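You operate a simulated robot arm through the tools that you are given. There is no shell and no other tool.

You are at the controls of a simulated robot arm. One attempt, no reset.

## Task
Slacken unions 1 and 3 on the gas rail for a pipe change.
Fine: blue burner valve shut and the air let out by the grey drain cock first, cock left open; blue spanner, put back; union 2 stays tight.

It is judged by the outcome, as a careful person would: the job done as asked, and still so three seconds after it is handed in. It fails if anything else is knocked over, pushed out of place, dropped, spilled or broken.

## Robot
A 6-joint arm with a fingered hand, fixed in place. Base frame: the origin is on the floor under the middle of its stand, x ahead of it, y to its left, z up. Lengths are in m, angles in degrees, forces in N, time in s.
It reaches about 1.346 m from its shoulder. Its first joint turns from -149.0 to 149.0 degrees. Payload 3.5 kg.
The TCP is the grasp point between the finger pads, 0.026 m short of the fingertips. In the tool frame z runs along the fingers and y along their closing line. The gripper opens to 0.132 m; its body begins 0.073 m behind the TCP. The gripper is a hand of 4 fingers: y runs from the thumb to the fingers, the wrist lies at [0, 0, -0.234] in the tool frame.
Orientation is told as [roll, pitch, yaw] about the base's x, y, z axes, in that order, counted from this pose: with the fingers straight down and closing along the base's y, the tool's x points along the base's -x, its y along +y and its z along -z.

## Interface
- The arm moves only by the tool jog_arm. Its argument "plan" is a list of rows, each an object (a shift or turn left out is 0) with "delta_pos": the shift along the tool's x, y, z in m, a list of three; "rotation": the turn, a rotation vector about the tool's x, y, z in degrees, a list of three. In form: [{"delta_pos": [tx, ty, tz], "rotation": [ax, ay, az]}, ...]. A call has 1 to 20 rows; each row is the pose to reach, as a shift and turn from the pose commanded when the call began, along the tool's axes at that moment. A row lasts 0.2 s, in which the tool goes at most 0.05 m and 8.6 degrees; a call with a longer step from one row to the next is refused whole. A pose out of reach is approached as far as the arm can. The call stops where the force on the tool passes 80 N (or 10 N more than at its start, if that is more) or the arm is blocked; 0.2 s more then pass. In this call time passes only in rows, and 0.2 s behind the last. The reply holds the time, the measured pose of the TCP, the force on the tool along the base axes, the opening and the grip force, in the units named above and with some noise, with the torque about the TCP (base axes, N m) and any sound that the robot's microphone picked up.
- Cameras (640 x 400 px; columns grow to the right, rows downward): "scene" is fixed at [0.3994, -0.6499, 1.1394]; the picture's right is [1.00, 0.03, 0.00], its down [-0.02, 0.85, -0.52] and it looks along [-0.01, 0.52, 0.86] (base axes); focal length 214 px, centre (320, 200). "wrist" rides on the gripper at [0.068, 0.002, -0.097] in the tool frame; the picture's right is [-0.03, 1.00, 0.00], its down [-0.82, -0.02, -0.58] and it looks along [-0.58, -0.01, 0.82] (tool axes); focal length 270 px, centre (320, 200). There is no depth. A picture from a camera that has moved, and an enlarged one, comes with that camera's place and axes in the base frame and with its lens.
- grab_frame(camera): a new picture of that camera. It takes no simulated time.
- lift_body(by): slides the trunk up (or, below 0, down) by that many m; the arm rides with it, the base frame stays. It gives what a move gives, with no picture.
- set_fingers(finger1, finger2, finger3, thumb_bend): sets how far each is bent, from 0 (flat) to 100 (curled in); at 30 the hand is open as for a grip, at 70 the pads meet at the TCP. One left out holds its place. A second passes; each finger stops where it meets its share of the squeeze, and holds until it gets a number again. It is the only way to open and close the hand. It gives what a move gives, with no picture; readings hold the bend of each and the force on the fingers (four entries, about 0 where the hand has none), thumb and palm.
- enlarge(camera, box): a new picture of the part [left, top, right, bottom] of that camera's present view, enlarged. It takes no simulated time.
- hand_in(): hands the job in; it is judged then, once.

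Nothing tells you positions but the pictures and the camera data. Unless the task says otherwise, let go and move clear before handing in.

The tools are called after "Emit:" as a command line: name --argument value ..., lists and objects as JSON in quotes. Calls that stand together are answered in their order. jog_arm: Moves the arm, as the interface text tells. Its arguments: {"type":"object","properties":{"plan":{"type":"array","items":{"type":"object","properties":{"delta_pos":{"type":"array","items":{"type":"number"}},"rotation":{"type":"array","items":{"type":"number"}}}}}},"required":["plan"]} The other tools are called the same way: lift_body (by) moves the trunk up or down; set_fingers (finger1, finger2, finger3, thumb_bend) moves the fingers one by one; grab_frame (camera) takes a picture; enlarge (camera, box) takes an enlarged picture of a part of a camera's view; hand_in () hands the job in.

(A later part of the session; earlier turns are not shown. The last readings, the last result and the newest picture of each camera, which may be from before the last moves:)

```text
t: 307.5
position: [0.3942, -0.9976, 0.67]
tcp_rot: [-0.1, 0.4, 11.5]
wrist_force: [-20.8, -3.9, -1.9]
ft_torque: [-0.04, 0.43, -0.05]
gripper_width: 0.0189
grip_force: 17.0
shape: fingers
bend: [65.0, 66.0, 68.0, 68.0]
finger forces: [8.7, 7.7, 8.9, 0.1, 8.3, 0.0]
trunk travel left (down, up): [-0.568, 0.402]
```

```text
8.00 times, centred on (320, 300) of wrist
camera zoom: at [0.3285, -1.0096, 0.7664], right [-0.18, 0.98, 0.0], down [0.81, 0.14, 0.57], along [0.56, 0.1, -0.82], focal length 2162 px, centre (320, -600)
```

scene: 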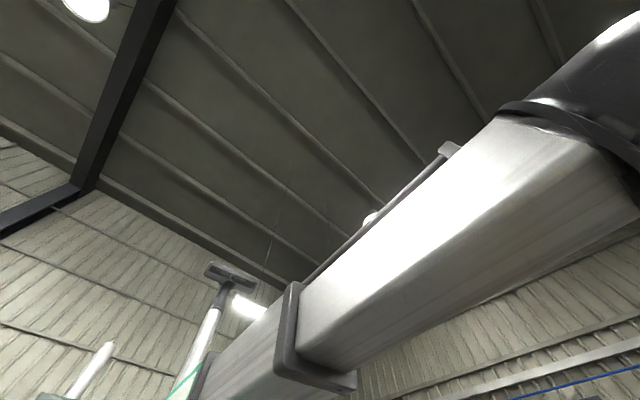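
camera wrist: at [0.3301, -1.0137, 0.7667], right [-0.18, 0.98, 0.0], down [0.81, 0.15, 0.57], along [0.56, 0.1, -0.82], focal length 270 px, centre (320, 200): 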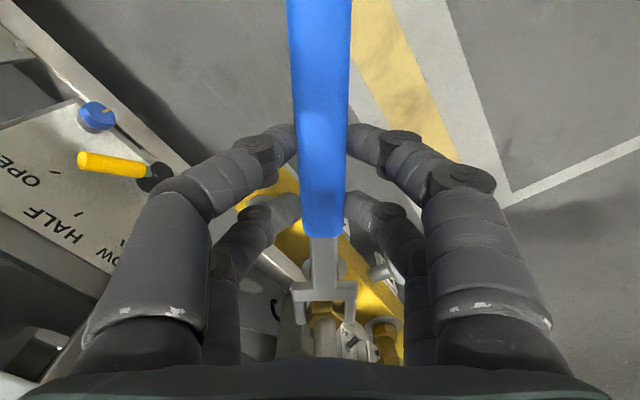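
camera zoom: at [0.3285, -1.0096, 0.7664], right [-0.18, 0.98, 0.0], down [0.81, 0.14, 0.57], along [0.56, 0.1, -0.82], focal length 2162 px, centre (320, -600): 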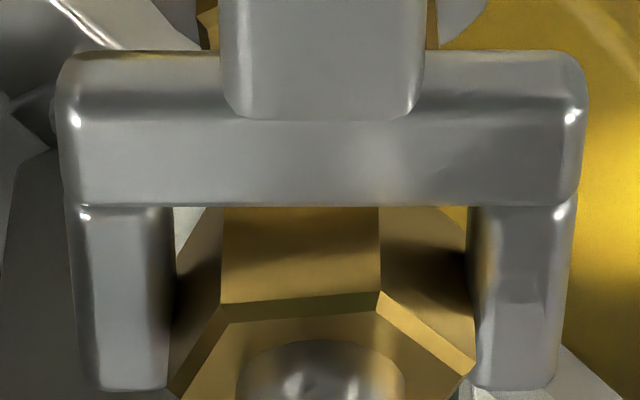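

Emit:
jog_arm --plan '[{"delta_pos": [0.008, 0.002, 0]}]'

Emit:
enlarge --camera "wrist" --box '[280, 275, 360, 325]'

```text
t: 307.9
position: [0.3903, -0.9951, 0.6688]
tcp_rot: [-0.1, 0.1, 11.5]
wrist_force: [5.5, -0.7, -1.5]
ft_torque: [-0.04, -0.12, -0.13]
gripper_width: 0.0188
grip_force: 17.8
shape: fingers
bend: [65.0, 66.0, 68.0, 68.0]
finger forces: [8.9, 7.6, 9.0, 0.0, 8.5, 0.1]
trunk travel left (down, up): [-0.568, 0.402]
```

```text
8.00 times, centred on (320, 300) of wrist
camera zoom: at [0.3255, -1.0073, 0.7657], right [-0.17, 0.99, 0.0], down [0.8, 0.14, 0.58], along [0.57, 0.1, -0.82], focal length 2162 px, centre (320, -600)
```

zoom: 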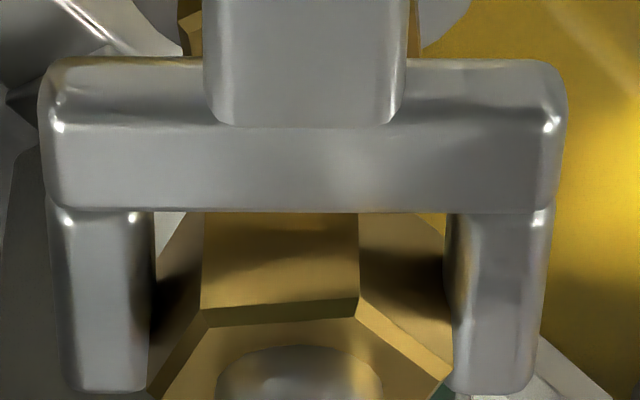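

Loads are small now. I'll trim and lift straight off so the nut isn't dragged back.

Emit:
jog_arm --plan '[{"delta_pos": [-0.0015, -0.003, 0]}]'

Emit:
lift_body --by 0.01

Emit:
lift_body --by 0.02

Emit:
enlarge --camera "wrist" --box '[240, 240, 400, 350]'

```text
t: 308.3
position: [0.3922, -0.9992, 0.6686]
tcp_rot: [0.0, 0.1, 11.4]
wrist_force: [10.5, 1.3, -1.5]
ft_torque: [0.06, -0.21, 0.05]
gripper_width: 0.0188
grip_force: 16.6
shape: fingers
bend: [65.0, 66.0, 68.0, 67.0]
finger forces: [7.8, 9.5, 7.1, 0.0, 9.7, 0.1]
trunk travel left (down, up): [-0.568, 0.402]
```

```text
t: 308.9
position: [0.3885, -0.9996, 0.6798]
tcp_rot: [0.0, 0.4, 11.2]
wrist_force: [0.6, -0.1, -2.2]
ft_torque: [0.01, 0.0, -0.01]
gripper_width: 0.0187
grip_force: 16.6
shape: fingers
bend: [65.0, 65.0, 68.0, 67.0]
finger forces: [8.0, 8.4, 7.6, 0.1, 9.1, 0.0]
trunk travel left (down, up): [-0.578, 0.392]
```

```text
t: 309.6
position: [0.3882, -0.9994, 0.6994]
tcp_rot: [0.0, 0.3, 11.2]
wrist_force: [-0.7, 0.3, -1.7]
ft_torque: [-0.01, 0.02, 0.0]
gripper_width: 0.0188
grip_force: 15.8
shape: fingers
bend: [65.0, 65.0, 68.0, 67.0]
finger forces: [8.1, 8.5, 7.5, 0.0, 9.0, 0.1]
trunk travel left (down, up): [-0.598, 0.372]
```

```text
3.64 times, centred on (320, 295) of wrist
camera zoom: at [0.3233, -1.0114, 0.7961], right [-0.17, 0.99, 0.0], down [0.81, 0.14, 0.57], along [0.56, 0.1, -0.82], focal length 983 px, centre (320, -146)
```

zoom: 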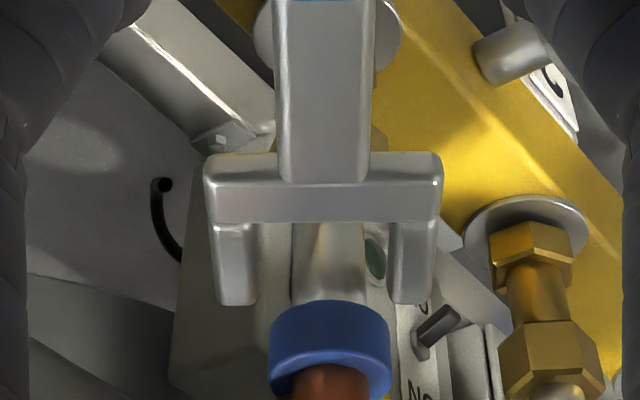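

Lifted off cleanly; union 2 is untouched. I'll swing back clockwise ~82° around the sleeve for a second stroke.

Emit:
jog_arm --plan '[{"delta_pos": [-0.0009, 0.0155, 0], "rotation": [0, 0, 6.8]}, {"delta_pos": [-0.0037, 0.0307, 0], "rotation": [0, 0, 13.6]}, {"delta_pos": [-0.0082, 0.0456, 0], "rotation": [0, 0, 20.4]}, {"delta_pos": [-0.0145, 0.0597, 0], "rotation": [0, 0, 27.2]}, {"delta_pos": [-0.0223, 0.0731, 0], "rotation": [0, 0, 34]}, {"delta_pos": [-0.0318, 0.0854, 0], "rotation": [0, 0, 40.8]}, {"delta_pos": [-0.0426, 0.0965, 0], "rotation": [0, 0, 47.6]}, {"delta_pos": [-0.0546, 0.1063, 0], "rotation": [0, 0, 54.4]}, {"delta_pos": [-0.0677, 0.1145, 0], "rotation": [0, 0, 61.2]}, {"delta_pos": [-0.0817, 0.1212, 0], "rotation": [0, 0, 68]}, {"delta_pos": [-0.0964, 0.1261, 0], "rotation": [0, 0, 74.8]}, {"delta_pos": [-0.1118, 0.1293, 0], "rotation": [0, 0, 81.7]}]'

Emit:
enlarge --camera "wrist" --box '[240, 240, 400, 350]'

```text
t: 312.2
position: [0.4736, -0.8504, 0.6994]
tcp_rot: [-0.3, 0.1, -70.6]
wrist_force: [0.6, -0.6, -1.8]
ft_torque: [0.01, -0.01, 0.0]
gripper_width: 0.0188
grip_force: 16.3
shape: fingers
bend: [65.0, 65.0, 68.0, 67.0]
finger forces: [8.2, 8.4, 7.5, 0.0, 8.9, 0.0]
trunk travel left (down, up): [-0.598, 0.372]
```

```text
3.64 times, centred on (320, 295) of wrist
camera zoom: at [0.4541, -0.7856, 0.7958], right [0.95, 0.31, -0.01], down [0.25, -0.78, 0.58], along [0.17, -0.55, -0.82], focal length 983 px, centre (320, -146)
```

zoom: 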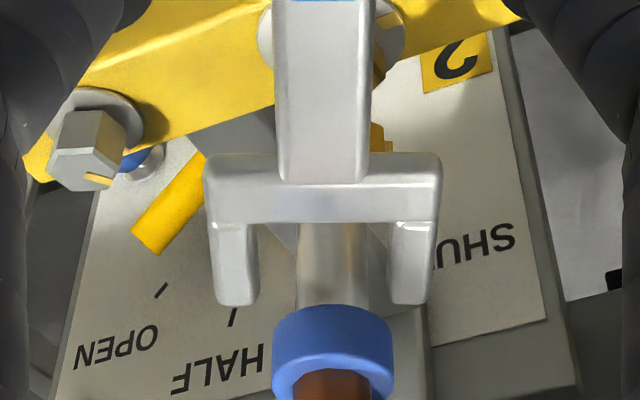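

Sleeve is 2 mm right of centre: I'll correct, move in 5 mm, and lower to check the hex alignment.

Emit:
jog_arm --plan '[{"delta_pos": [-0.0048, 0.0022, 0]}]'

Emit:
lift_body --by -0.014

Emit:
enlarge --camera "wrist" --box '[280, 265, 360, 315]'

```text
t: 312.6
position: [0.4766, -0.8549, 0.7]
tcp_rot: [-0.3, 0.1, -70.5]
wrist_force: [0.5, -0.2, -1.3]
ft_torque: [0.01, 0.01, 0.0]
gripper_width: 0.0187
grip_force: 16.8
shape: fingers
bend: [65.0, 65.0, 68.0, 67.0]
finger forces: [8.2, 8.4, 7.6, 0.0, 8.9, 0.0]
trunk travel left (down, up): [-0.598, 0.372]
```

```text
t: 313.2
position: [0.4771, -0.8557, 0.6856]
tcp_rot: [-0.2, 0.1, -70.4]
wrist_force: [0.3, 0.2, -2.3]
ft_torque: [-0.01, 0.02, 0.03]
gripper_width: 0.0185
grip_force: 16.7
shape: fingers
bend: [65.0, 65.0, 68.0, 67.0]
finger forces: [8.2, 8.4, 7.6, 0.0, 8.8, 0.0]
trunk travel left (down, up): [-0.584, 0.386]
```

```text
8.00 times, centred on (320, 290) of wrist
camera zoom: at [0.4574, -0.7902, 0.7818], right [0.95, 0.31, -0.01], down [0.26, -0.78, 0.58], along [0.17, -0.55, -0.82], focal length 2162 px, centre (320, -520)
```

zoom: 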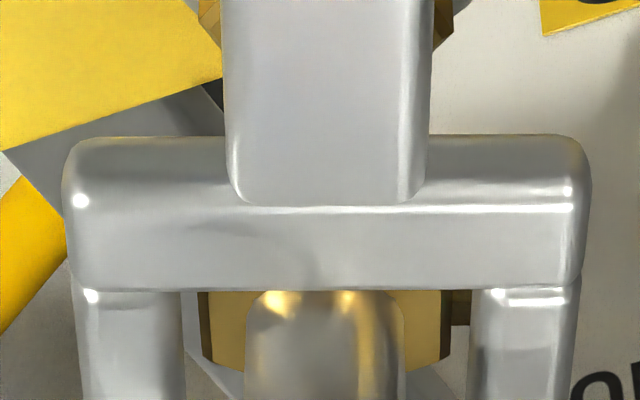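

Well aligned. Lowering to 0.669 and taking the second stroke.

Emit:
lift_body --by -0.008

Emit:
lift_body --by -0.0085

Emit:
enlarge --camera "wrist" --box '[280, 275, 360, 325]'

```text
t: 313.8
position: [0.4762, -0.8549, 0.6775]
tcp_rot: [-0.4, 0.1, -70.4]
wrist_force: [0.5, -0.3, -1.4]
ft_torque: [0.01, -0.03, 0.01]
gripper_width: 0.0187
grip_force: 16.7
shape: fingers
bend: [65.0, 65.0, 68.0, 67.0]
finger forces: [8.2, 8.4, 7.7, 0.0, 8.9, 0.1]
trunk travel left (down, up): [-0.576, 0.394]
```

```text
t: 314.4
position: [0.4762, -0.8565, 0.6689]
tcp_rot: [-0.3, 0.1, -70.4]
wrist_force: [-0.8, 0.5, -1.9]
ft_torque: [0.05, -0.01, 0.0]
gripper_width: 0.0189
grip_force: 16.9
shape: fingers
bend: [65.0, 65.0, 68.0, 67.0]
finger forces: [8.3, 8.4, 7.6, 0.0, 8.9, 0.0]
trunk travel left (down, up): [-0.568, 0.402]
```

```text
8.00 times, centred on (320, 300) of wrist
camera zoom: at [0.4573, -0.7903, 0.7653], right [0.95, 0.31, -0.01], down [0.26, -0.78, 0.58], along [0.17, -0.55, -0.82], focal length 2162 px, centre (320, -600)
```

zoom: 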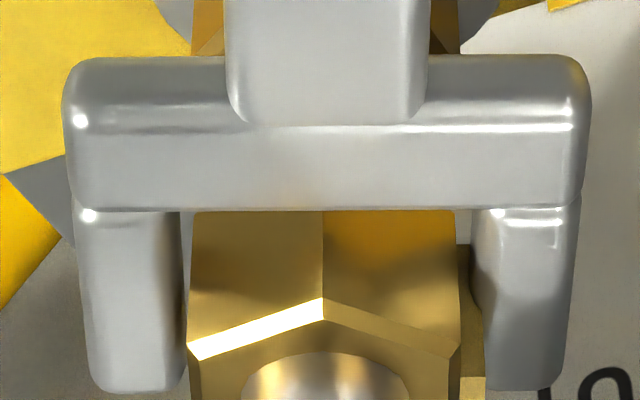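

Seated squarely. Second stroke on union 3.

Emit:
jog_arm --plan '[{"delta_pos": [-0.0005, -0.0112, 0], "rotation": [0, 0, -5]}, {"delta_pos": [-0.0019, -0.0222, 0], "rotation": [0, 0, -10]}, {"delta_pos": [-0.0044, -0.0331, 0], "rotation": [0, 0, -15]}, {"delta_pos": [-0.0077, -0.0438, 0], "rotation": [0, 0, -20]}, {"delta_pos": [-0.0111, -0.0521, 0], "rotation": [0, 0, -24]}, {"delta_pos": [-0.015, -0.0601, 0], "rotation": [0, 0, -28]}, {"delta_pos": [-0.0194, -0.0678, 0], "rotation": [0, 0, -32]}]'

Emit:
enlarge --camera "wrist" --box '[280, 275, 360, 325]'

```text
t: 315.9
position: [0.4195, -0.896, 0.6689]
tcp_rot: [-0.1, 0.1, -38.3]
wrist_force: [1.5, -1.1, -1.7]
ft_torque: [-0.01, -0.02, 0.07]
gripper_width: 0.0187
grip_force: 16.5
shape: fingers
bend: [65.0, 65.0, 68.0, 67.0]
finger forces: [7.9, 9.2, 7.2, 0.1, 9.2, 0.0]
trunk travel left (down, up): [-0.568, 0.402]
```

```text
8.00 times, centred on (320, 300) of wrist
camera zoom: at [0.3685, -0.8525, 0.7654], right [0.64, 0.77, 0.0], down [0.63, -0.52, 0.57], along [0.44, -0.37, -0.82], focal length 2162 px, centre (320, -600)
```

zoom: 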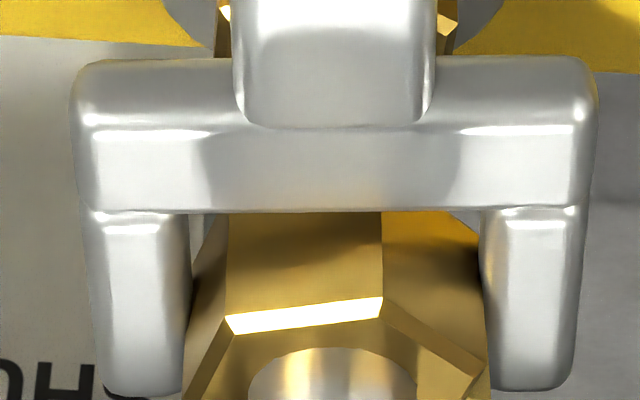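

The nut follows (about 79° total). Continuing 8°, watching for the stop.

Emit:
jog_arm --plan '[{"delta_pos": [-0.0003, -0.0088, 0], "rotation": [0, 0, -4]}, {"delta_pos": [-0.0012, -0.0175, 0], "rotation": [0, 0, -8]}]'

Emit:
enlarge --camera "wrist" --box '[280, 275, 360, 325]'

```text
t: 316.6
position: [0.4083, -0.9105, 0.6691]
tcp_rot: [-0.2, 0.2, -30.3]
wrist_force: [0.1, 0.0, -1.8]
ft_torque: [-0.02, -0.03, 0.06]
gripper_width: 0.0188
grip_force: 16.8
shape: fingers
bend: [65.0, 65.0, 68.0, 67.0]
finger forces: [7.9, 9.1, 7.3, 0.0, 9.2, 0.0]
trunk travel left (down, up): [-0.568, 0.402]
```

```text
8.00 times, centred on (320, 300) of wrist
camera zoom: at [0.353, -0.8745, 0.7655], right [0.53, 0.85, 0.0], down [0.7, -0.43, 0.57], along [0.49, -0.31, -0.82], focal length 2162 px, centre (320, -600)
```

zoom: 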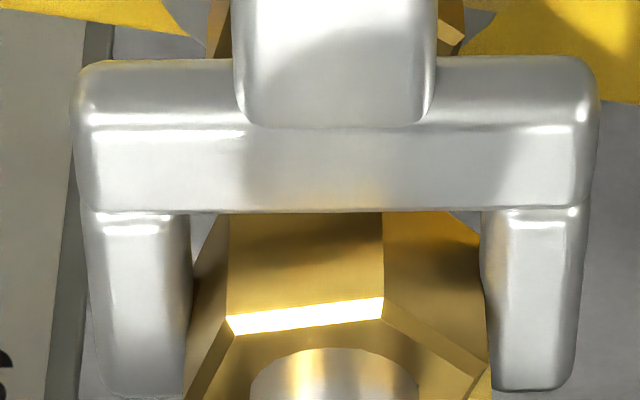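

About 87° total. A few more degrees.

Emit:
jog_arm --plan '[{"delta_pos": [-0.0003, -0.0088, 0], "rotation": [0, 0, -4]}]'

Emit:
jog_arm --plan '[{"delta_pos": [-0.0002, -0.0066, 0], "rotation": [0, 0, -3]}]'

Emit:
enlarge --camera "wrist" --box '[280, 275, 360, 325]'

```text
t: 316.9
position: [0.4056, -0.9176, 0.6689]
tcp_rot: [-0.2, 0.2, -26.3]
wrist_force: [0.0, -0.5, -1.5]
ft_torque: [-0.02, -0.03, 0.03]
gripper_width: 0.0188
grip_force: 16.6
shape: fingers
bend: [65.0, 65.0, 68.0, 67.0]
finger forces: [8.1, 8.7, 7.7, 0.0, 9.0, 0.0]
trunk travel left (down, up): [-0.568, 0.402]
```

```text
t: 317.4
position: [0.4032, -0.9224, 0.668]
tcp_rot: [0.0, 0.3, -23.4]
wrist_force: [1.7, 8.9, -3.5]
ft_torque: [0.24, -0.13, -0.12]
gripper_width: 0.0191
grip_force: 16.8
shape: fingers
bend: [64.0, 65.0, 68.0, 68.0]
finger forces: [11.1, 10.3, 6.2, 0.0, 5.5, 0.0]
trunk travel left (down, up): [-0.568, 0.402]
```

```text
8.00 times, centred on (320, 300) of wrist
camera zoom: at [0.3431, -0.8939, 0.7658], right [0.42, 0.91, 0.0], down [0.74, -0.34, 0.57], along [0.52, -0.24, -0.82], focal length 2162 px, centre (320, -600)
```

zoom: 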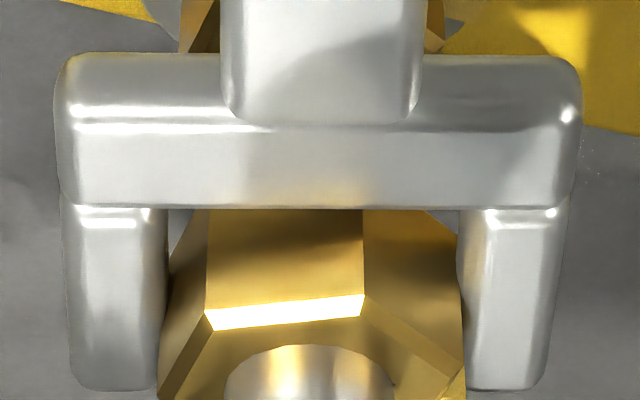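

It reached its stop (9 N, ~92° total), same as union 1. I'll relax 2.5° to unload and lift straight off.

Emit:
jog_arm --plan '[{"delta_pos": [-0.0001, 0.0055, 0], "rotation": [0, 0, 2.5]}]'

Emit:
lift_body --by 0.01

Emit:
lift_body --by 0.02

Emit:
enlarge --camera "wrist" --box '[240, 240, 400, 350]'

```text
t: 317.8
position: [0.4039, -0.9212, 0.669]
tcp_rot: [-0.3, 0.3, -26.0]
wrist_force: [-0.9, 0.2, -1.2]
ft_torque: [0.05, 0.0, 0.07]
gripper_width: 0.0188
grip_force: 17.0
shape: fingers
bend: [65.0, 65.0, 68.0, 68.0]
finger forces: [8.2, 8.5, 7.7, 0.1, 8.7, 0.1]
trunk travel left (down, up): [-0.568, 0.402]
```

```text
t: 318.3
position: [0.4048, -0.9206, 0.679]
tcp_rot: [-0.2, 0.3, -25.9]
wrist_force: [-0.1, -0.7, -2.6]
ft_torque: [-0.01, -0.01, -0.02]
gripper_width: 0.0189
grip_force: 16.4
shape: fingers
bend: [65.0, 65.0, 68.0, 68.0]
finger forces: [8.3, 8.3, 7.9, 0.0, 8.6, 0.1]
trunk travel left (down, up): [-0.578, 0.392]
```

```text
t: 319.0
position: [0.4048, -0.9196, 0.6988]
tcp_rot: [-0.2, 0.3, -26.0]
wrist_force: [0.4, -0.6, -1.5]
ft_torque: [0.03, 0.0, 0.01]
gripper_width: 0.019
grip_force: 16.3
shape: fingers
bend: [65.0, 65.0, 68.0, 68.0]
finger forces: [8.3, 8.2, 8.0, 0.0, 8.6, 0.0]
trunk travel left (down, up): [-0.598, 0.372]
```

```text
3.64 times, centred on (320, 295) of wrist
camera zoom: at [0.346, -0.8878, 0.7955], right [0.46, 0.89, 0.0], down [0.73, -0.38, 0.57], along [0.51, -0.27, -0.82], focal length 983 px, centre (320, -146)
```

zoom: 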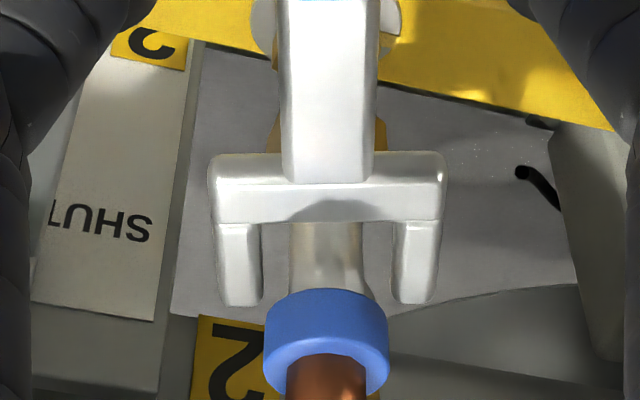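

Clear of the nut. Backing out and raising.

Emit:
jog_arm --plan '[{"delta_pos": [0.03, 0, 0]}, {"delta_pos": [0.07, 0, 0]}, {"delta_pos": [0.11, 0, 0]}]'

Emit:
lift_body --by 0.18

Emit:
grab_frame --camera "wrist"

```text
t: 319.8
position: [0.3038, -0.8706, 0.6991]
tcp_rot: [-0.2, 0.3, -25.9]
wrist_force: [0.3, -0.8, -1.9]
ft_torque: [-0.02, 0.0, -0.03]
gripper_width: 0.0189
grip_force: 16.4
shape: fingers
bend: [65.0, 65.0, 68.0, 68.0]
finger forces: [8.2, 8.3, 7.9, 0.1, 8.5, 0.0]
trunk travel left (down, up): [-0.598, 0.372]
```

```text
t: 321.8
position: [0.3045, -0.872, 0.8781]
tcp_rot: [-0.2, 0.3, -26.0]
wrist_force: [0.4, -0.5, -1.0]
ft_torque: [0.0, 0.0, -0.03]
gripper_width: 0.0185
grip_force: 16.6
shape: fingers
bend: [65.0, 65.0, 68.0, 68.0]
finger forces: [8.3, 8.2, 7.8, 0.0, 8.5, 0.0]
trunk travel left (down, up): [-0.778, 0.192]
```

```text
taken
camera wrist: at [0.2456, -0.8399, 0.9755], right [0.46, 0.89, 0.0], down [0.73, -0.38, 0.57], along [0.51, -0.27, -0.82], focal length 270 px, centre (320, 200)
```

wrist: 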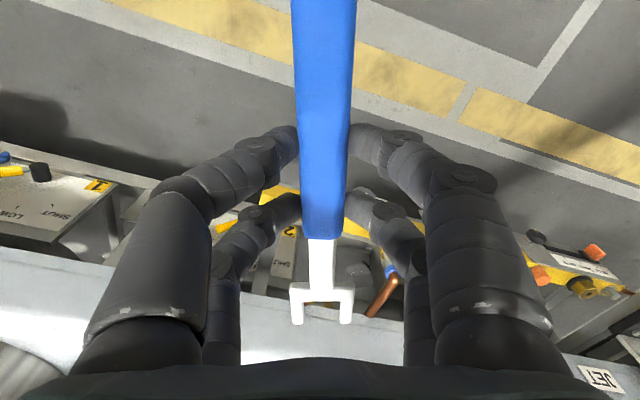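

Both nuts are slackened. Now taking the spanner back to its place on the shelf.

Emit:
jog_arm --plan '[{"delta_pos": [-0.0139, 0.0456, 0], "rotation": [0, 0, -3.9]}, {"delta_pos": [-0.0279, 0.0911, 0], "rotation": [0, 0, -7.8]}, {"delta_pos": [-0.0418, 0.1367, 0], "rotation": [0, 0, -11.7]}, {"delta_pos": [-0.0557, 0.1822, 0], "rotation": [0, 0, -15.6]}, {"delta_pos": [-0.0696, 0.2278, 0], "rotation": [0, 0, -19.4]}, {"delta_pos": [-0.0836, 0.2733, 0], "rotation": [0, 0, -23.3]}, {"delta_pos": [-0.0975, 0.3189, 0], "rotation": [0, 0, -27.2]}, {"delta_pos": [-0.1114, 0.3644, 0], "rotation": [0, 0, -31.1]}, {"delta_pos": [-0.1254, 0.41, 0], "rotation": [0, 0, -35]}, {"delta_pos": [-0.1393, 0.4556, 0], "rotation": [0, 0, -38.9]}, {"delta_pos": [-0.1532, 0.5011, 0], "rotation": [0, 0, -42.8]}, {"delta_pos": [-0.1671, 0.5467, 0], "rotation": [0, 0, -46.7]}, {"delta_pos": [-0.1811, 0.5922, 0], "rotation": [0, 0, -50.6]}, {"delta_pos": [-0.195, 0.6378, 0], "rotation": [0, 0, -54.4]}, {"delta_pos": [-0.2089, 0.6833, 0], "rotation": [0, 0, -58.3]}, {"delta_pos": [-0.2228, 0.7289, 0], "rotation": [0, 0, -62.2]}, {"delta_pos": [-0.2368, 0.7744, 0], "rotation": [0, 0, -66.1]}, {"delta_pos": [-0.2507, 0.82, 0], "rotation": [0, 0, -70]}]'

Emit:
grab_frame --camera "wrist"

```text
t: 325.6
position: [0.8884, -0.2439, 0.8795]
tcp_rot: [0.2, 0.2, 44.0]
wrist_force: [-0.1, -0.5, -1.1]
ft_torque: [0.02, 0.01, 0.0]
gripper_width: 0.0189
grip_force: 16.2
shape: fingers
bend: [65.0, 65.0, 68.0, 68.0]
finger forces: [8.2, 8.0, 7.7, 0.0, 8.6, 0.0]
trunk travel left (down, up): [-0.778, 0.192]
```

```text
taken
camera wrist: at [0.8405, -0.2894, 0.9755], right [-0.68, 0.74, 0.0], down [0.6, 0.55, 0.57], along [0.42, 0.39, -0.82], focal length 270 px, centre (320, 200)
```

wrist: 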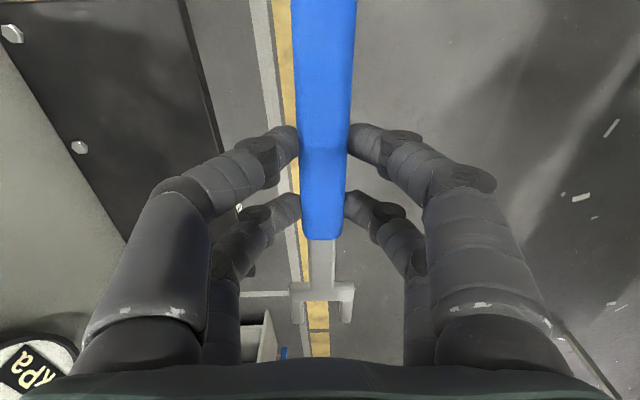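

Moving over its place and lowering it down.

Emit:
jog_arm --plan '[{"delta_pos": [-0.001, -0.045, 0]}, {"delta_pos": [-0.002, -0.09, 0]}, {"delta_pos": [-0.003, -0.135, 0]}, {"delta_pos": [-0.0035, -0.175, 0]}, {"delta_pos": [-0.0041, -0.205, 0]}]'

Emit:
lift_body --by -0.15

Emit:
grab_frame --camera "wrist"

```text
t: 326.8
position: [1.0332, -0.3889, 0.8788]
tcp_rot: [0.1, 0.4, 44.0]
wrist_force: [-1.2, 0.3, -2.4]
ft_torque: [0.0, -0.02, -0.01]
gripper_width: 0.0185
grip_force: 16.6
shape: fingers
bend: [65.0, 65.0, 68.0, 68.0]
finger forces: [8.1, 8.1, 7.8, 0.0, 8.6, 0.0]
out of reach, approached as far as the arm can: row 1, 2, 3, 4, 5
trunk travel left (down, up): [-0.778, 0.192]
```

```text
t: 328.6
position: [1.0326, -0.3891, 0.7275]
tcp_rot: [0.1, 0.2, 43.9]
wrist_force: [0.0, 0.6, -1.6]
ft_torque: [-0.01, -0.02, -0.04]
gripper_width: 0.0186
grip_force: 16.6
shape: fingers
bend: [65.0, 65.0, 68.0, 68.0]
finger forces: [8.1, 8.0, 7.7, 0.0, 8.6, 0.0]
trunk travel left (down, up): [-0.628, 0.342]
```

```text
taken
camera wrist: at [0.985, -0.4344, 0.8255], right [-0.68, 0.74, 0.0], down [0.6, 0.55, 0.57], along [0.42, 0.39, -0.82], focal length 270 px, centre (320, 200)
```

wrist: 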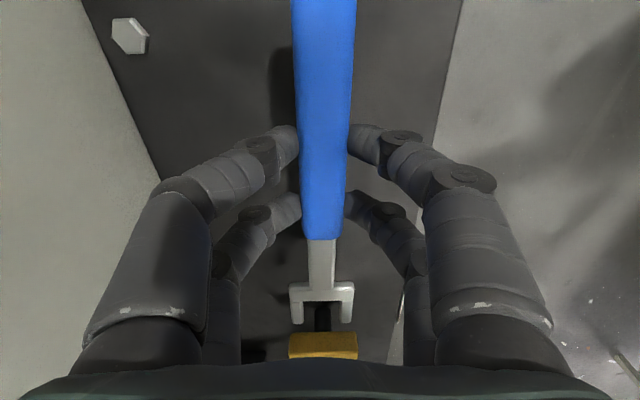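

Lowering to the shelf in steps.

Emit:
lift_body --by -0.024

Emit:
lift_body --by -0.006

Emit:
lift_body --by -0.004

Emit:
grab_frame --camera "wrist"

```text
t: 329.2
position: [1.0337, -0.3881, 0.7046]
tcp_rot: [0.3, 0.3, 44.0]
wrist_force: [-0.2, -0.3, -0.7]
ft_torque: [0.03, 0.03, 0.0]
gripper_width: 0.0185
grip_force: 16.4
shape: fingers
bend: [65.0, 65.0, 68.0, 68.0]
finger forces: [8.1, 8.1, 7.7, 0.0, 8.6, 0.1]
trunk travel left (down, up): [-0.604, 0.366]
```

```text
t: 329.8
position: [1.0326, -0.3882, 0.699]
tcp_rot: [0.2, 0.2, 44.0]
wrist_force: [0.0, 0.2, -1.0]
ft_torque: [-0.02, 0.02, 0.01]
gripper_width: 0.0188
grip_force: 16.7
shape: fingers
bend: [65.0, 65.0, 68.0, 68.0]
finger forces: [8.1, 8.2, 7.6, 0.0, 8.6, 0.0]
trunk travel left (down, up): [-0.598, 0.372]
```

```text
t: 330.3
position: [1.033, -0.3878, 0.6943]
tcp_rot: [0.2, 0.2, 44.0]
wrist_force: [0.6, 0.9, -1.3]
ft_torque: [0.02, 0.02, 0.01]
gripper_width: 0.0186
grip_force: 16.4
shape: fingers
bend: [65.0, 65.0, 68.0, 68.0]
finger forces: [8.1, 8.1, 7.7, 0.0, 8.6, 0.0]
trunk travel left (down, up): [-0.594, 0.376]
```

```text
taken
camera wrist: at [0.985, -0.4344, 0.7915], right [-0.68, 0.74, 0.0], down [0.6, 0.55, 0.57], along [0.42, 0.39, -0.82], focal length 270 px, centre (320, 200)
```

wrist: 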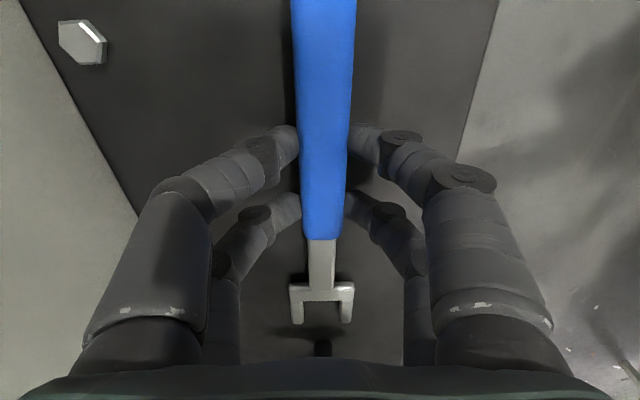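

Almost down; 3 mm more, then release.

Emit:
lift_body --by -0.003

Emit:
set_fingers --finger1 55 --finger2 55 --finger3 55 --thumb_bend 55

Emit:
grab_frame --camera "wrist"

```text
t: 330.9
position: [1.0336, -0.3881, 0.6916]
tcp_rot: [0.2, 0.2, 44.0]
wrist_force: [0.3, 0.4, -1.1]
ft_torque: [0.04, 0.06, 0.0]
gripper_width: 0.0187
grip_force: 16.8
shape: fingers
bend: [65.0, 65.0, 68.0, 68.0]
finger forces: [8.5, 8.3, 7.8, 0.0, 8.8, 0.0]
trunk travel left (down, up): [-0.591, 0.379]
```

```text
t: 331.9
position: [1.0337, -0.3878, 0.6923]
tcp_rot: [0.2, 0.2, 43.9]
wrist_force: [-0.2, 0.9, 6.0]
ft_torque: [0.08, -0.07, -0.01]
gripper_width: 0.0479
grip_force: 3.2
shape: fingers
bend: [56.0, 56.0, 57.0, 55.0]
finger forces: [0.9, 2.0, 3.2, 0.0, 0.5, 0.0]
trunk travel left (down, up): [-0.591, 0.379]
```

```text
taken
camera wrist: at [0.9845, -0.4343, 0.7894], right [-0.68, 0.74, 0.0], down [0.6, 0.55, 0.57], along [0.42, 0.39, -0.82], focal length 270 px, centre (320, 200)
```

wrist: 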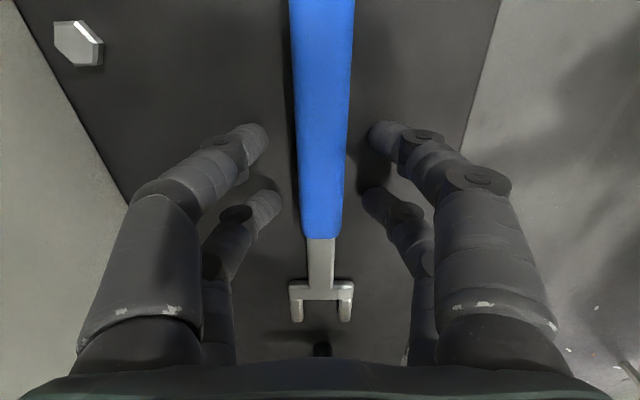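

The spanner is down. Raising the hand straight up and opening a little more.

Emit:
lift_body --by 0.01

Emit:
set_fingers --finger1 45 --finger2 45 --finger3 45 --thumb_bend 45

Emit:
lift_body --by 0.2

Emit:
grab_frame --camera "wrist"

```text
t: 332.4
position: [1.0341, -0.3884, 0.7019]
tcp_rot: [0.0, 0.2, 44.0]
wrist_force: [-0.2, -0.1, -0.6]
ft_torque: [0.0, 0.02, 0.01]
gripper_width: 0.0486
grip_force: 0.1
shape: fingers
bend: [55.0, 55.0, 55.0, 55.0]
finger forces: [0.0, 0.1, 0.0, 0.1, 0.0, 0.0]
trunk travel left (down, up): [-0.601, 0.369]
```

```text
t: 333.4
position: [1.0331, -0.3883, 0.702]
tcp_rot: [0.3, 0.3, 44.0]
wrist_force: [-0.6, -0.1, -0.6]
ft_torque: [-0.01, -0.01, 0.0]
gripper_width: 0.0825
grip_force: 0.1
shape: fingers
bend: [45.0, 45.0, 45.0, 45.0]
finger forces: [0.0, 0.0, 0.0, 0.0, 0.0, 0.0]
trunk travel left (down, up): [-0.601, 0.369]
```

```text
t: 335.6
position: [1.0337, -0.3888, 0.9016]
tcp_rot: [0.2, 0.3, 44.1]
wrist_force: [-0.2, 0.3, 0.3]
ft_torque: [0.02, 0.03, 0.02]
gripper_width: 0.0823
grip_force: 0.1
shape: fingers
bend: [45.0, 45.0, 45.0, 45.0]
finger forces: [0.0, 0.0, 0.1, 0.1, 0.0, 0.0]
trunk travel left (down, up): [-0.801, 0.169]
```

```text
taken
camera wrist: at [0.9849, -0.4344, 0.9986], right [-0.68, 0.74, 0.0], down [0.6, 0.55, 0.57], along [0.42, 0.39, -0.82], focal length 270 px, centre (320, 200)
```

wrist: 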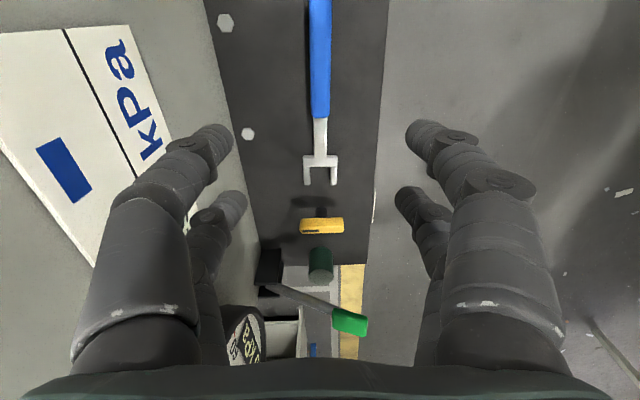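

The spanner is back in its place, flat on the shelf. Now I'll go and inspect the rail: unions, lever, drain cock, and nothing disturbed.

Emit:
jog_arm --plan '[{"delta_pos": [0, 0.045, 0]}, {"delta_pos": [0, 0.09, 0]}, {"delta_pos": [0, 0.135, 0]}, {"delta_pos": [0, 0.18, 0]}, {"delta_pos": [0, 0.21, 0]}]'

Emit:
jog_arm --plan '[{"delta_pos": [0.04, 0, 0], "rotation": [0, 0, 7.5]}, {"delta_pos": [0.08, 0, 0], "rotation": [0, 0, 15]}, {"delta_pos": [0.12, 0, 0], "rotation": [0, 0, 22.5]}, {"delta_pos": [0.16, 0, 0], "rotation": [0, 0, 30]}, {"delta_pos": [0.2, 0, 0], "rotation": [0, 0, 37.5]}, {"delta_pos": [0.24, 0, 0], "rotation": [0, 0, 45]}, {"delta_pos": [0.28, 0, 0], "rotation": [0, 0, 52.5]}, {"delta_pos": [0.32, 0, 0], "rotation": [0, 0, 60]}, {"delta_pos": [0.36, 0, 0], "rotation": [0, 0, 67.5]}, {"delta_pos": [0.4, 0, 0], "rotation": [0, 0, 75]}, {"delta_pos": [0.44, 0, 0], "rotation": [0, 0, 82.5]}, {"delta_pos": [0.48, 0, 0], "rotation": [0, 0, 89]}, {"delta_pos": [0.525, 0, 0], "rotation": [0, 0, 89]}, {"delta_pos": [0.57, 0, 0], "rotation": [0, 0, 89]}, {"delta_pos": [0.615, 0, 0], "rotation": [0, 0, 89]}, {"delta_pos": [0.66, 0, 0], "rotation": [0, 0, 89]}]'

Emit:
grab_frame --camera "wrist"

Emit:
enlarge --camera "wrist" --box '[220, 150, 420, 290]'

```text
t: 336.8
position: [0.8869, -0.2363, 0.9021]
tcp_rot: [0.3, 0.3, 44.1]
wrist_force: [0.1, 0.0, 0.6]
ft_torque: [-0.01, 0.01, 0.04]
gripper_width: 0.0825
grip_force: 0.1
shape: fingers
bend: [45.0, 45.0, 45.0, 45.0]
finger forces: [0.0, 0.1, 0.0, 0.1, 0.0, 0.1]
trunk travel left (down, up): [-0.801, 0.169]
```

```text
t: 340.2
position: [0.4138, -0.6947, 0.9029]
tcp_rot: [-0.2, 0.2, -44.9]
wrist_force: [-0.3, -0.3, 0.7]
ft_torque: [0.0, 0.01, -0.01]
gripper_width: 0.0823
grip_force: 0.1
shape: fingers
bend: [45.0, 45.0, 45.0, 45.0]
finger forces: [0.0, 0.0, 0.0, 0.0, 0.0, 0.1]
out of reach, approached as far as the arm can: row 11, 15, 16
trunk travel left (down, up): [-0.801, 0.169]
```

```text
taken
camera wrist: at [0.3678, -0.6459, 0.9986], right [0.72, 0.69, 0.0], down [0.57, -0.59, 0.57], along [0.39, -0.42, -0.82], focal length 270 px, centre (320, 200)
```

wrist: 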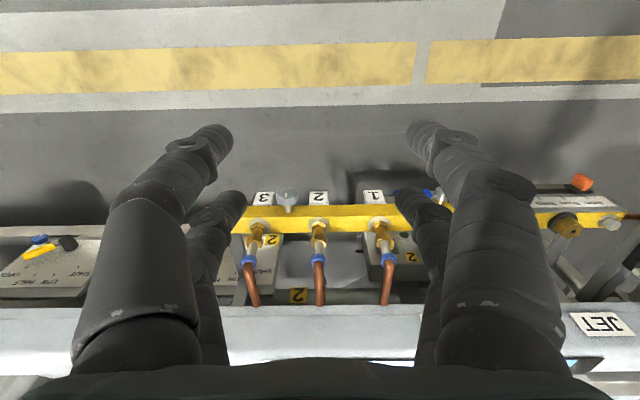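

```text
2.86 times, centred on (320, 220) of wrist
camera zoom: at [0.3678, -0.6459, 0.9986], right [0.72, 0.69, 0.0], down [0.57, -0.59, 0.57], along [0.39, -0.42, -0.82], focal length 772 px, centre (320, 143)
```

zoom: 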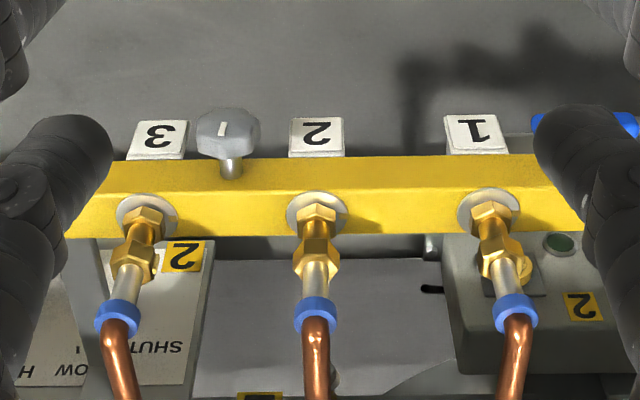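

Everything is in view. Zooming in on each union nut and the lever to verify their angles.

Emit:
enlarge --camera "wrist" --box '[240, 215, 288, 245]'

Emit:
enlarge --camera "wrist" --box '[296, 215, 344, 245]'

Emit:
enlarge --camera "wrist" --box '[360, 215, 408, 245]'

```text
13.33 times, centred on (264, 230) of wrist
camera zoom: at [0.3678, -0.6459, 0.9986], right [0.72, 0.69, 0.0], down [0.57, -0.59, 0.57], along [0.39, -0.42, -0.82], focal length 3604 px, centre (1067, -200)
```

zoom: 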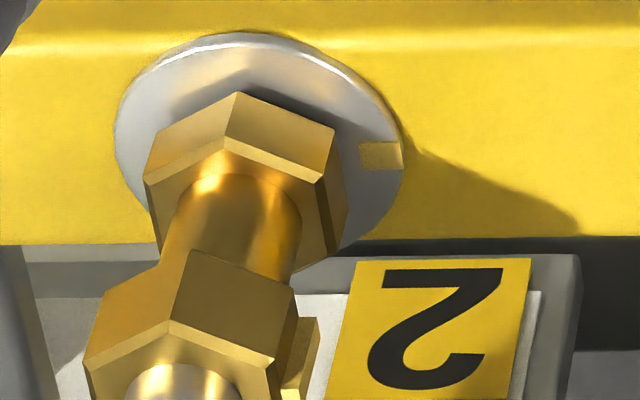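

```text
13.33 times, centred on (320, 230) of wrist
camera zoom: at [0.3678, -0.6459, 0.9986], right [0.72, 0.69, 0.0], down [0.57, -0.59, 0.57], along [0.39, -0.42, -0.82], focal length 3604 px, centre (320, -200)
```

zoom: 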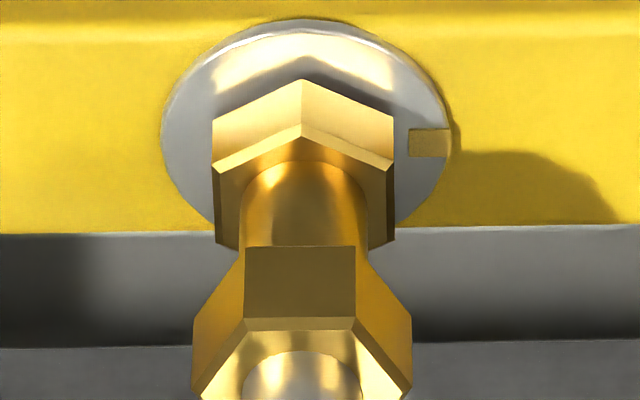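

```text
13.33 times, centred on (384, 230) of wrist
camera zoom: at [0.3678, -0.6459, 0.9986], right [0.72, 0.69, 0.0], down [0.57, -0.59, 0.57], along [0.39, -0.42, -0.82], focal length 3604 px, centre (-533, -200)
```

zoom: 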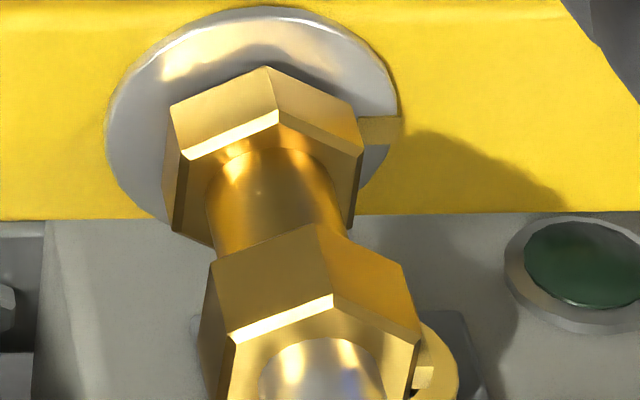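

The witness tabs on nuts 1 and 3 now sit at the +s side above the washer marks (a quarter turn), while union 2's flat still faces front, untouched. Now a look at the lever and drain knob.

Emit:
jog_arm --plan '[{"delta_pos": [0.0, 0.045, 0]}, {"delta_pos": [0.0, 0.09, 0]}, {"delta_pos": [0.0, 0.135, 0]}, {"delta_pos": [0.0, 0.18, 0]}]'

Emit:
set_fingers --finger1 0 --finger2 0 --finger3 0 --thumb_bend 0

Emit:
grab_frame --camera "wrist"

Emit:
enlarge --camera "wrist" --box '[140, 150, 340, 290]'

Emit:
enlarge --camera "wrist" --box '[300, 140, 500, 280]'

```text
t: 341.2
position: [0.5393, -0.5715, 0.9016]
tcp_rot: [-0.1, 0.2, -45.0]
wrist_force: [0.7, 0.2, -0.1]
ft_torque: [0.02, 0.01, -0.02]
gripper_width: 0.0824
grip_force: 0.0
shape: fingers
bend: [45.0, 45.0, 45.0, 45.0]
finger forces: [0.0, 0.0, 0.0, 0.0, 0.1, 0.1]
out of reach, approached as far as the arm can: row 4
trunk travel left (down, up): [-0.801, 0.169]
```

```text
t: 342.2
position: [0.5392, -0.5703, 0.9022]
tcp_rot: [-0.2, 0.2, -45.0]
wrist_force: [1.2, -0.3, -0.2]
ft_torque: [0.0, 0.0, 0.03]
gripper_width: 0.1865
grip_force: 0.1
shape: fingers
bend: [0.0, 0.0, 0.0, 0.0]
finger forces: [0.0, 0.0, 0.0, 0.0, 0.1, 0.0]
trunk travel left (down, up): [-0.801, 0.169]
```

```text
taken
camera wrist: at [0.4942, -0.5213, 0.9986], right [0.72, 0.69, 0.0], down [0.57, -0.59, 0.57], along [0.39, -0.42, -0.82], focal length 270 px, centre (320, 200)
```

wrist: 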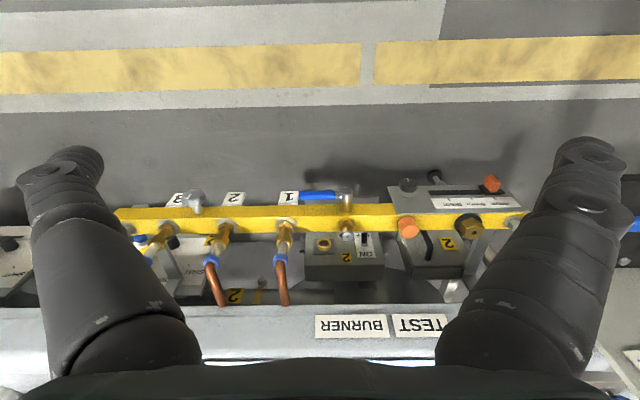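

```text
2.86 times, centred on (240, 220) of wrist
camera zoom: at [0.4942, -0.5213, 0.9986], right [0.72, 0.69, 0.0], down [0.57, -0.59, 0.57], along [0.39, -0.42, -0.82], focal length 772 px, centre (549, 143)
```

zoom: 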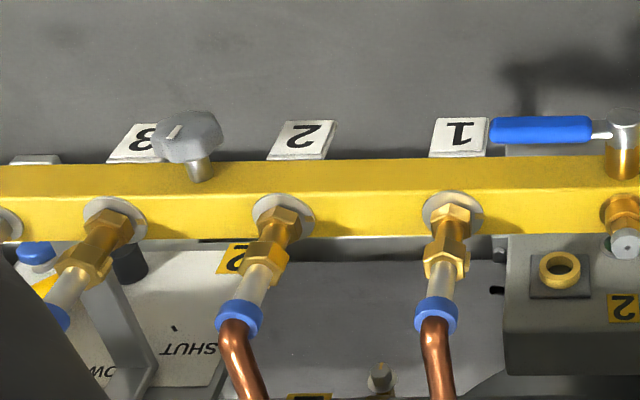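

```text
2.86 times, centred on (400, 210) of wrist
camera zoom: at [0.4942, -0.5213, 0.9986], right [0.72, 0.69, 0.0], down [0.57, -0.59, 0.57], along [0.39, -0.42, -0.82], focal length 772 px, centre (91, 171)
```

zoom: 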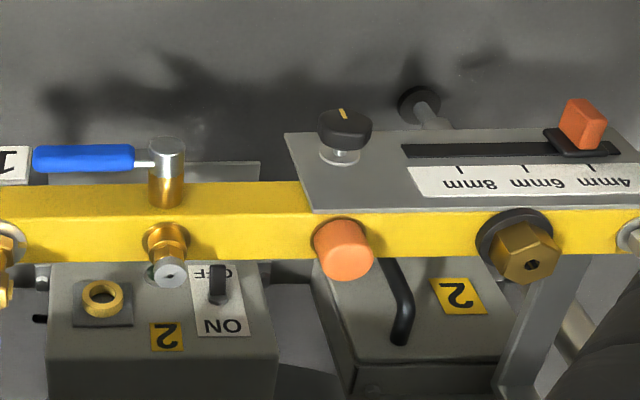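

The blue lever lies along the rail (shut), nothing else is disturbed. The drain knob made just under one full turn; to leave it unmistakably open I'll give it some further counter‑clockwise turning. First back to the knob, with the proper combined moves (wrist height kept consistent).

Emit:
set_fingers --finger1 45 --finger2 45 --finger3 45 --thumb_bend 45

Emit:
jog_arm --plan '[{"delta_pos": [0.02, -0.04, 0]}, {"delta_pos": [0.04, -0.08, 0]}, {"delta_pos": [0.06, -0.12, 0]}, {"delta_pos": [0.08, -0.16, 0]}, {"delta_pos": [0.1, -0.2, 0]}, {"delta_pos": [0.12, -0.243, 0]}]'

Emit:
jog_arm --plan '[{"delta_pos": [-0.0334, 0, -0.0024], "rotation": [0, -8.2, 0]}, {"delta_pos": [-0.0661, 0, -0.0095], "rotation": [0, -16.4, 0]}, {"delta_pos": [-0.0974, 0, -0.0212], "rotation": [0, -24.6, 0]}, {"delta_pos": [-0.1268, 0, -0.0373], "rotation": [0, -32.8, 0]}, {"delta_pos": [-0.1535, 0, -0.0574], "rotation": [0, -41, 0]}, {"delta_pos": [-0.1771, 0, -0.0811], "rotation": [0, -49.2, 0]}, {"delta_pos": [-0.1971, 0, -0.1079], "rotation": [0, -57.4, 0]}, {"delta_pos": [-0.2131, 0, -0.1373], "rotation": [0, -65.6, 0]}, {"delta_pos": [-0.2247, 0, -0.1687], "rotation": [0, -73.8, 0]}, {"delta_pos": [-0.2317, 0, -0.2014], "rotation": [0, -82, 0]}, {"delta_pos": [-0.234, 0, -0.2299], "rotation": [0, -89, 0]}]'

Emit:
grab_frame --camera "wrist"

```text
t: 343.2
position: [0.5394, -0.5715, 0.9021]
tcp_rot: [-0.3, 0.2, -45.0]
wrist_force: [-0.5, 0.4, 0.5]
ft_torque: [0.01, 0.0, 0.02]
gripper_width: 0.0836
grip_force: 0.0
shape: fingers
bend: [45.0, 45.0, 45.0, 45.0]
finger forces: [0.0, 0.0, 0.0, 0.0, 0.1, 0.0]
trunk travel left (down, up): [-0.801, 0.169]
```

```text
t: 344.6
position: [0.2817, -0.658, 0.9029]
tcp_rot: [-0.2, 0.2, -44.9]
wrist_force: [0.7, 0.0, 0.5]
ft_torque: [-0.05, -0.01, 0.01]
gripper_width: 0.0832
grip_force: 0.0
shape: fingers
bend: [45.0, 45.0, 45.0, 45.0]
finger forces: [0.1, 0.0, 0.1, 0.0, 0.1, 0.1]
trunk travel left (down, up): [-0.801, 0.169]
```

```text
t: 347.0
position: [0.454, -0.8225, 1.1238]
tcp_rot: [11.6, -86.9, -57.0]
wrist_force: [-0.7, -0.2, 0.5]
ft_torque: [0.02, 0.01, 0.0]
gripper_width: 0.0831
grip_force: 0.2
shape: fingers
bend: [45.0, 45.0, 45.0, 45.0]
finger forces: [0.0, 0.1, 0.1, 0.0, 0.1, 0.0]
out of reach, approached as far as the arm can: row 3, 7, 8, 9, 11
trunk travel left (down, up): [-0.801, 0.169]
```

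```text
taken
camera wrist: at [0.3868, -0.7486, 1.0595], right [0.71, 0.7, 0.04], down [-0.4, 0.36, 0.85], along [0.58, -0.62, 0.53], focal length 270 px, centre (320, 200)
```

wrist: 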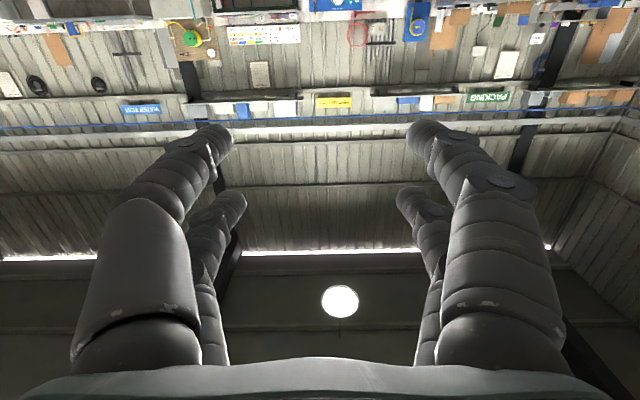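

Horizontal again. Rolling to 90° here, then I'll trim and lower.

Emit:
jog_arm --plan '[{"rotation": [0, 0, 8]}, {"rotation": [0, 0, 16]}, {"rotation": [0, 0, 24]}, {"rotation": [0, 0, 32]}, {"rotation": [0, 0, 40]}, {"rotation": [0, 0, 48]}, {"rotation": [0, 0, 56]}, {"rotation": [0, 0, 64]}, {"rotation": [0, 0, 72]}, {"rotation": [0, 0, 80]}, {"rotation": [0, 0, 87.7]}]'

Emit:
grab_frame --camera "wrist"

```text
t: 349.4
position: [0.4535, -0.8201, 1.1299]
tcp_rot: [88.7, -2.4, -135.0]
wrist_force: [0.1, -0.4, 0.6]
ft_torque: [0.03, 0.0, -0.01]
gripper_width: 0.0833
grip_force: 0.0
shape: fingers
bend: [45.0, 45.0, 45.0, 45.0]
finger forces: [0.0, 0.0, 0.0, 0.0, 0.0, 0.0]
out of reach, approached as far as the arm can: row 1, 2, 3, 4, 5, 6, 7, 8, 9, 10, 11
trunk travel left (down, up): [-0.801, 0.169]
```

```text
taken
camera wrist: at [0.4349, -0.7033, 1.131], right [0.03, 0.0, 1.0], down [-0.99, -0.17, 0.03], along [0.17, -0.99, -0.01], focal length 270 px, centre (320, 200)
```

wrist: 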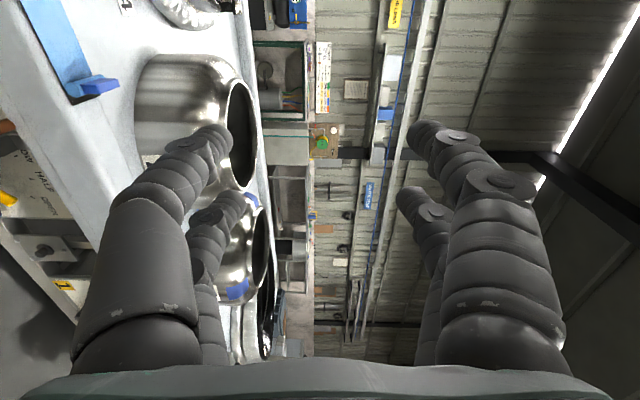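

Good. Retracting slightly and lowering to the knob's height.

Emit:
jog_arm --plan '[{"delta_pos": [-0.005, 0, -0.03], "rotation": [0, 0, 2.4]}]'

Emit:
lift_body --by -0.4

Emit:
lift_body --by -0.15

Emit:
grab_frame --camera "wrist"

Emit:
enlarge --camera "wrist" --box '[240, 50, 400, 150]'

```text
t: 349.8
position: [0.4286, -0.8024, 1.1302]
tcp_rot: [88.7, -0.1, -134.9]
wrist_force: [-0.2, -0.1, -0.1]
ft_torque: [-0.01, -0.03, 0.04]
gripper_width: 0.0835
grip_force: 0.0
shape: fingers
bend: [45.0, 45.0, 45.0, 45.0]
finger forces: [0.0, 0.0, 0.1, 0.0, 0.0, 0.0]
trunk travel left (down, up): [-0.801, 0.169]
```

```text
t: 353.6
position: [0.4285, -0.8021, 0.7306]
tcp_rot: [88.7, -0.1, -135.0]
wrist_force: [-0.1, 0.3, 0.1]
ft_torque: [-0.01, -0.01, 0.01]
gripper_width: 0.0831
grip_force: 0.0
shape: fingers
bend: [45.0, 45.0, 45.0, 45.0]
finger forces: [0.0, 0.0, 0.1, 0.1, 0.0, 0.0]
trunk travel left (down, up): [-0.401, 0.569]
```

```text
t: 355.4
position: [0.4283, -0.803, 0.581]
tcp_rot: [88.7, -0.1, -135.0]
wrist_force: [-0.2, 0.1, -0.3]
ft_torque: [0.0, -0.04, -0.02]
gripper_width: 0.0834
grip_force: 0.1
shape: fingers
bend: [45.0, 45.0, 45.0, 45.0]
finger forces: [0.0, 0.0, 0.0, 0.1, 0.0, 0.0]
trunk travel left (down, up): [-0.251, 0.719]
```

```text
taken
camera wrist: at [0.4101, -0.686, 0.5838], right [0.0, -0.03, 1.0], down [-0.99, -0.17, -0.01], along [0.17, -0.99, -0.03], focal length 270 px, centre (320, 200)
```

wrist: 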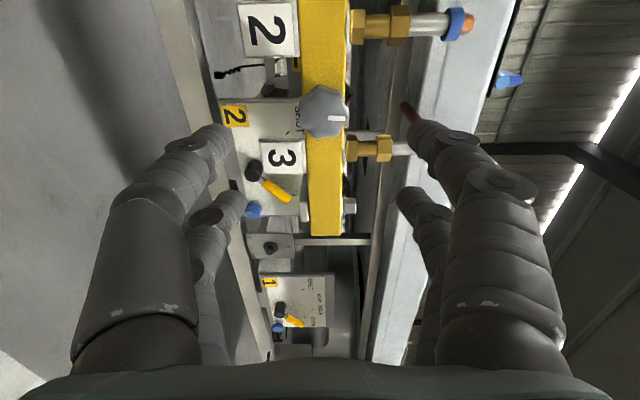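

```text
4.00 times, centred on (320, 100) of wrist
camera zoom: at [0.4101, -0.686, 0.5838], right [0.0, -0.03, 1.0], down [-0.99, -0.17, -0.01], along [0.17, -0.99, -0.03], focal length 1081 px, centre (320, 600)
```

zoom: 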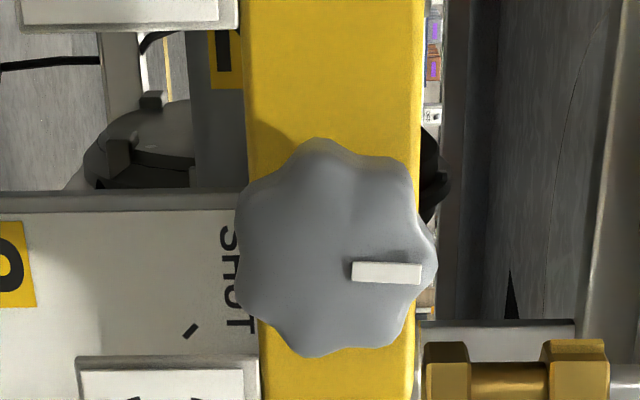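

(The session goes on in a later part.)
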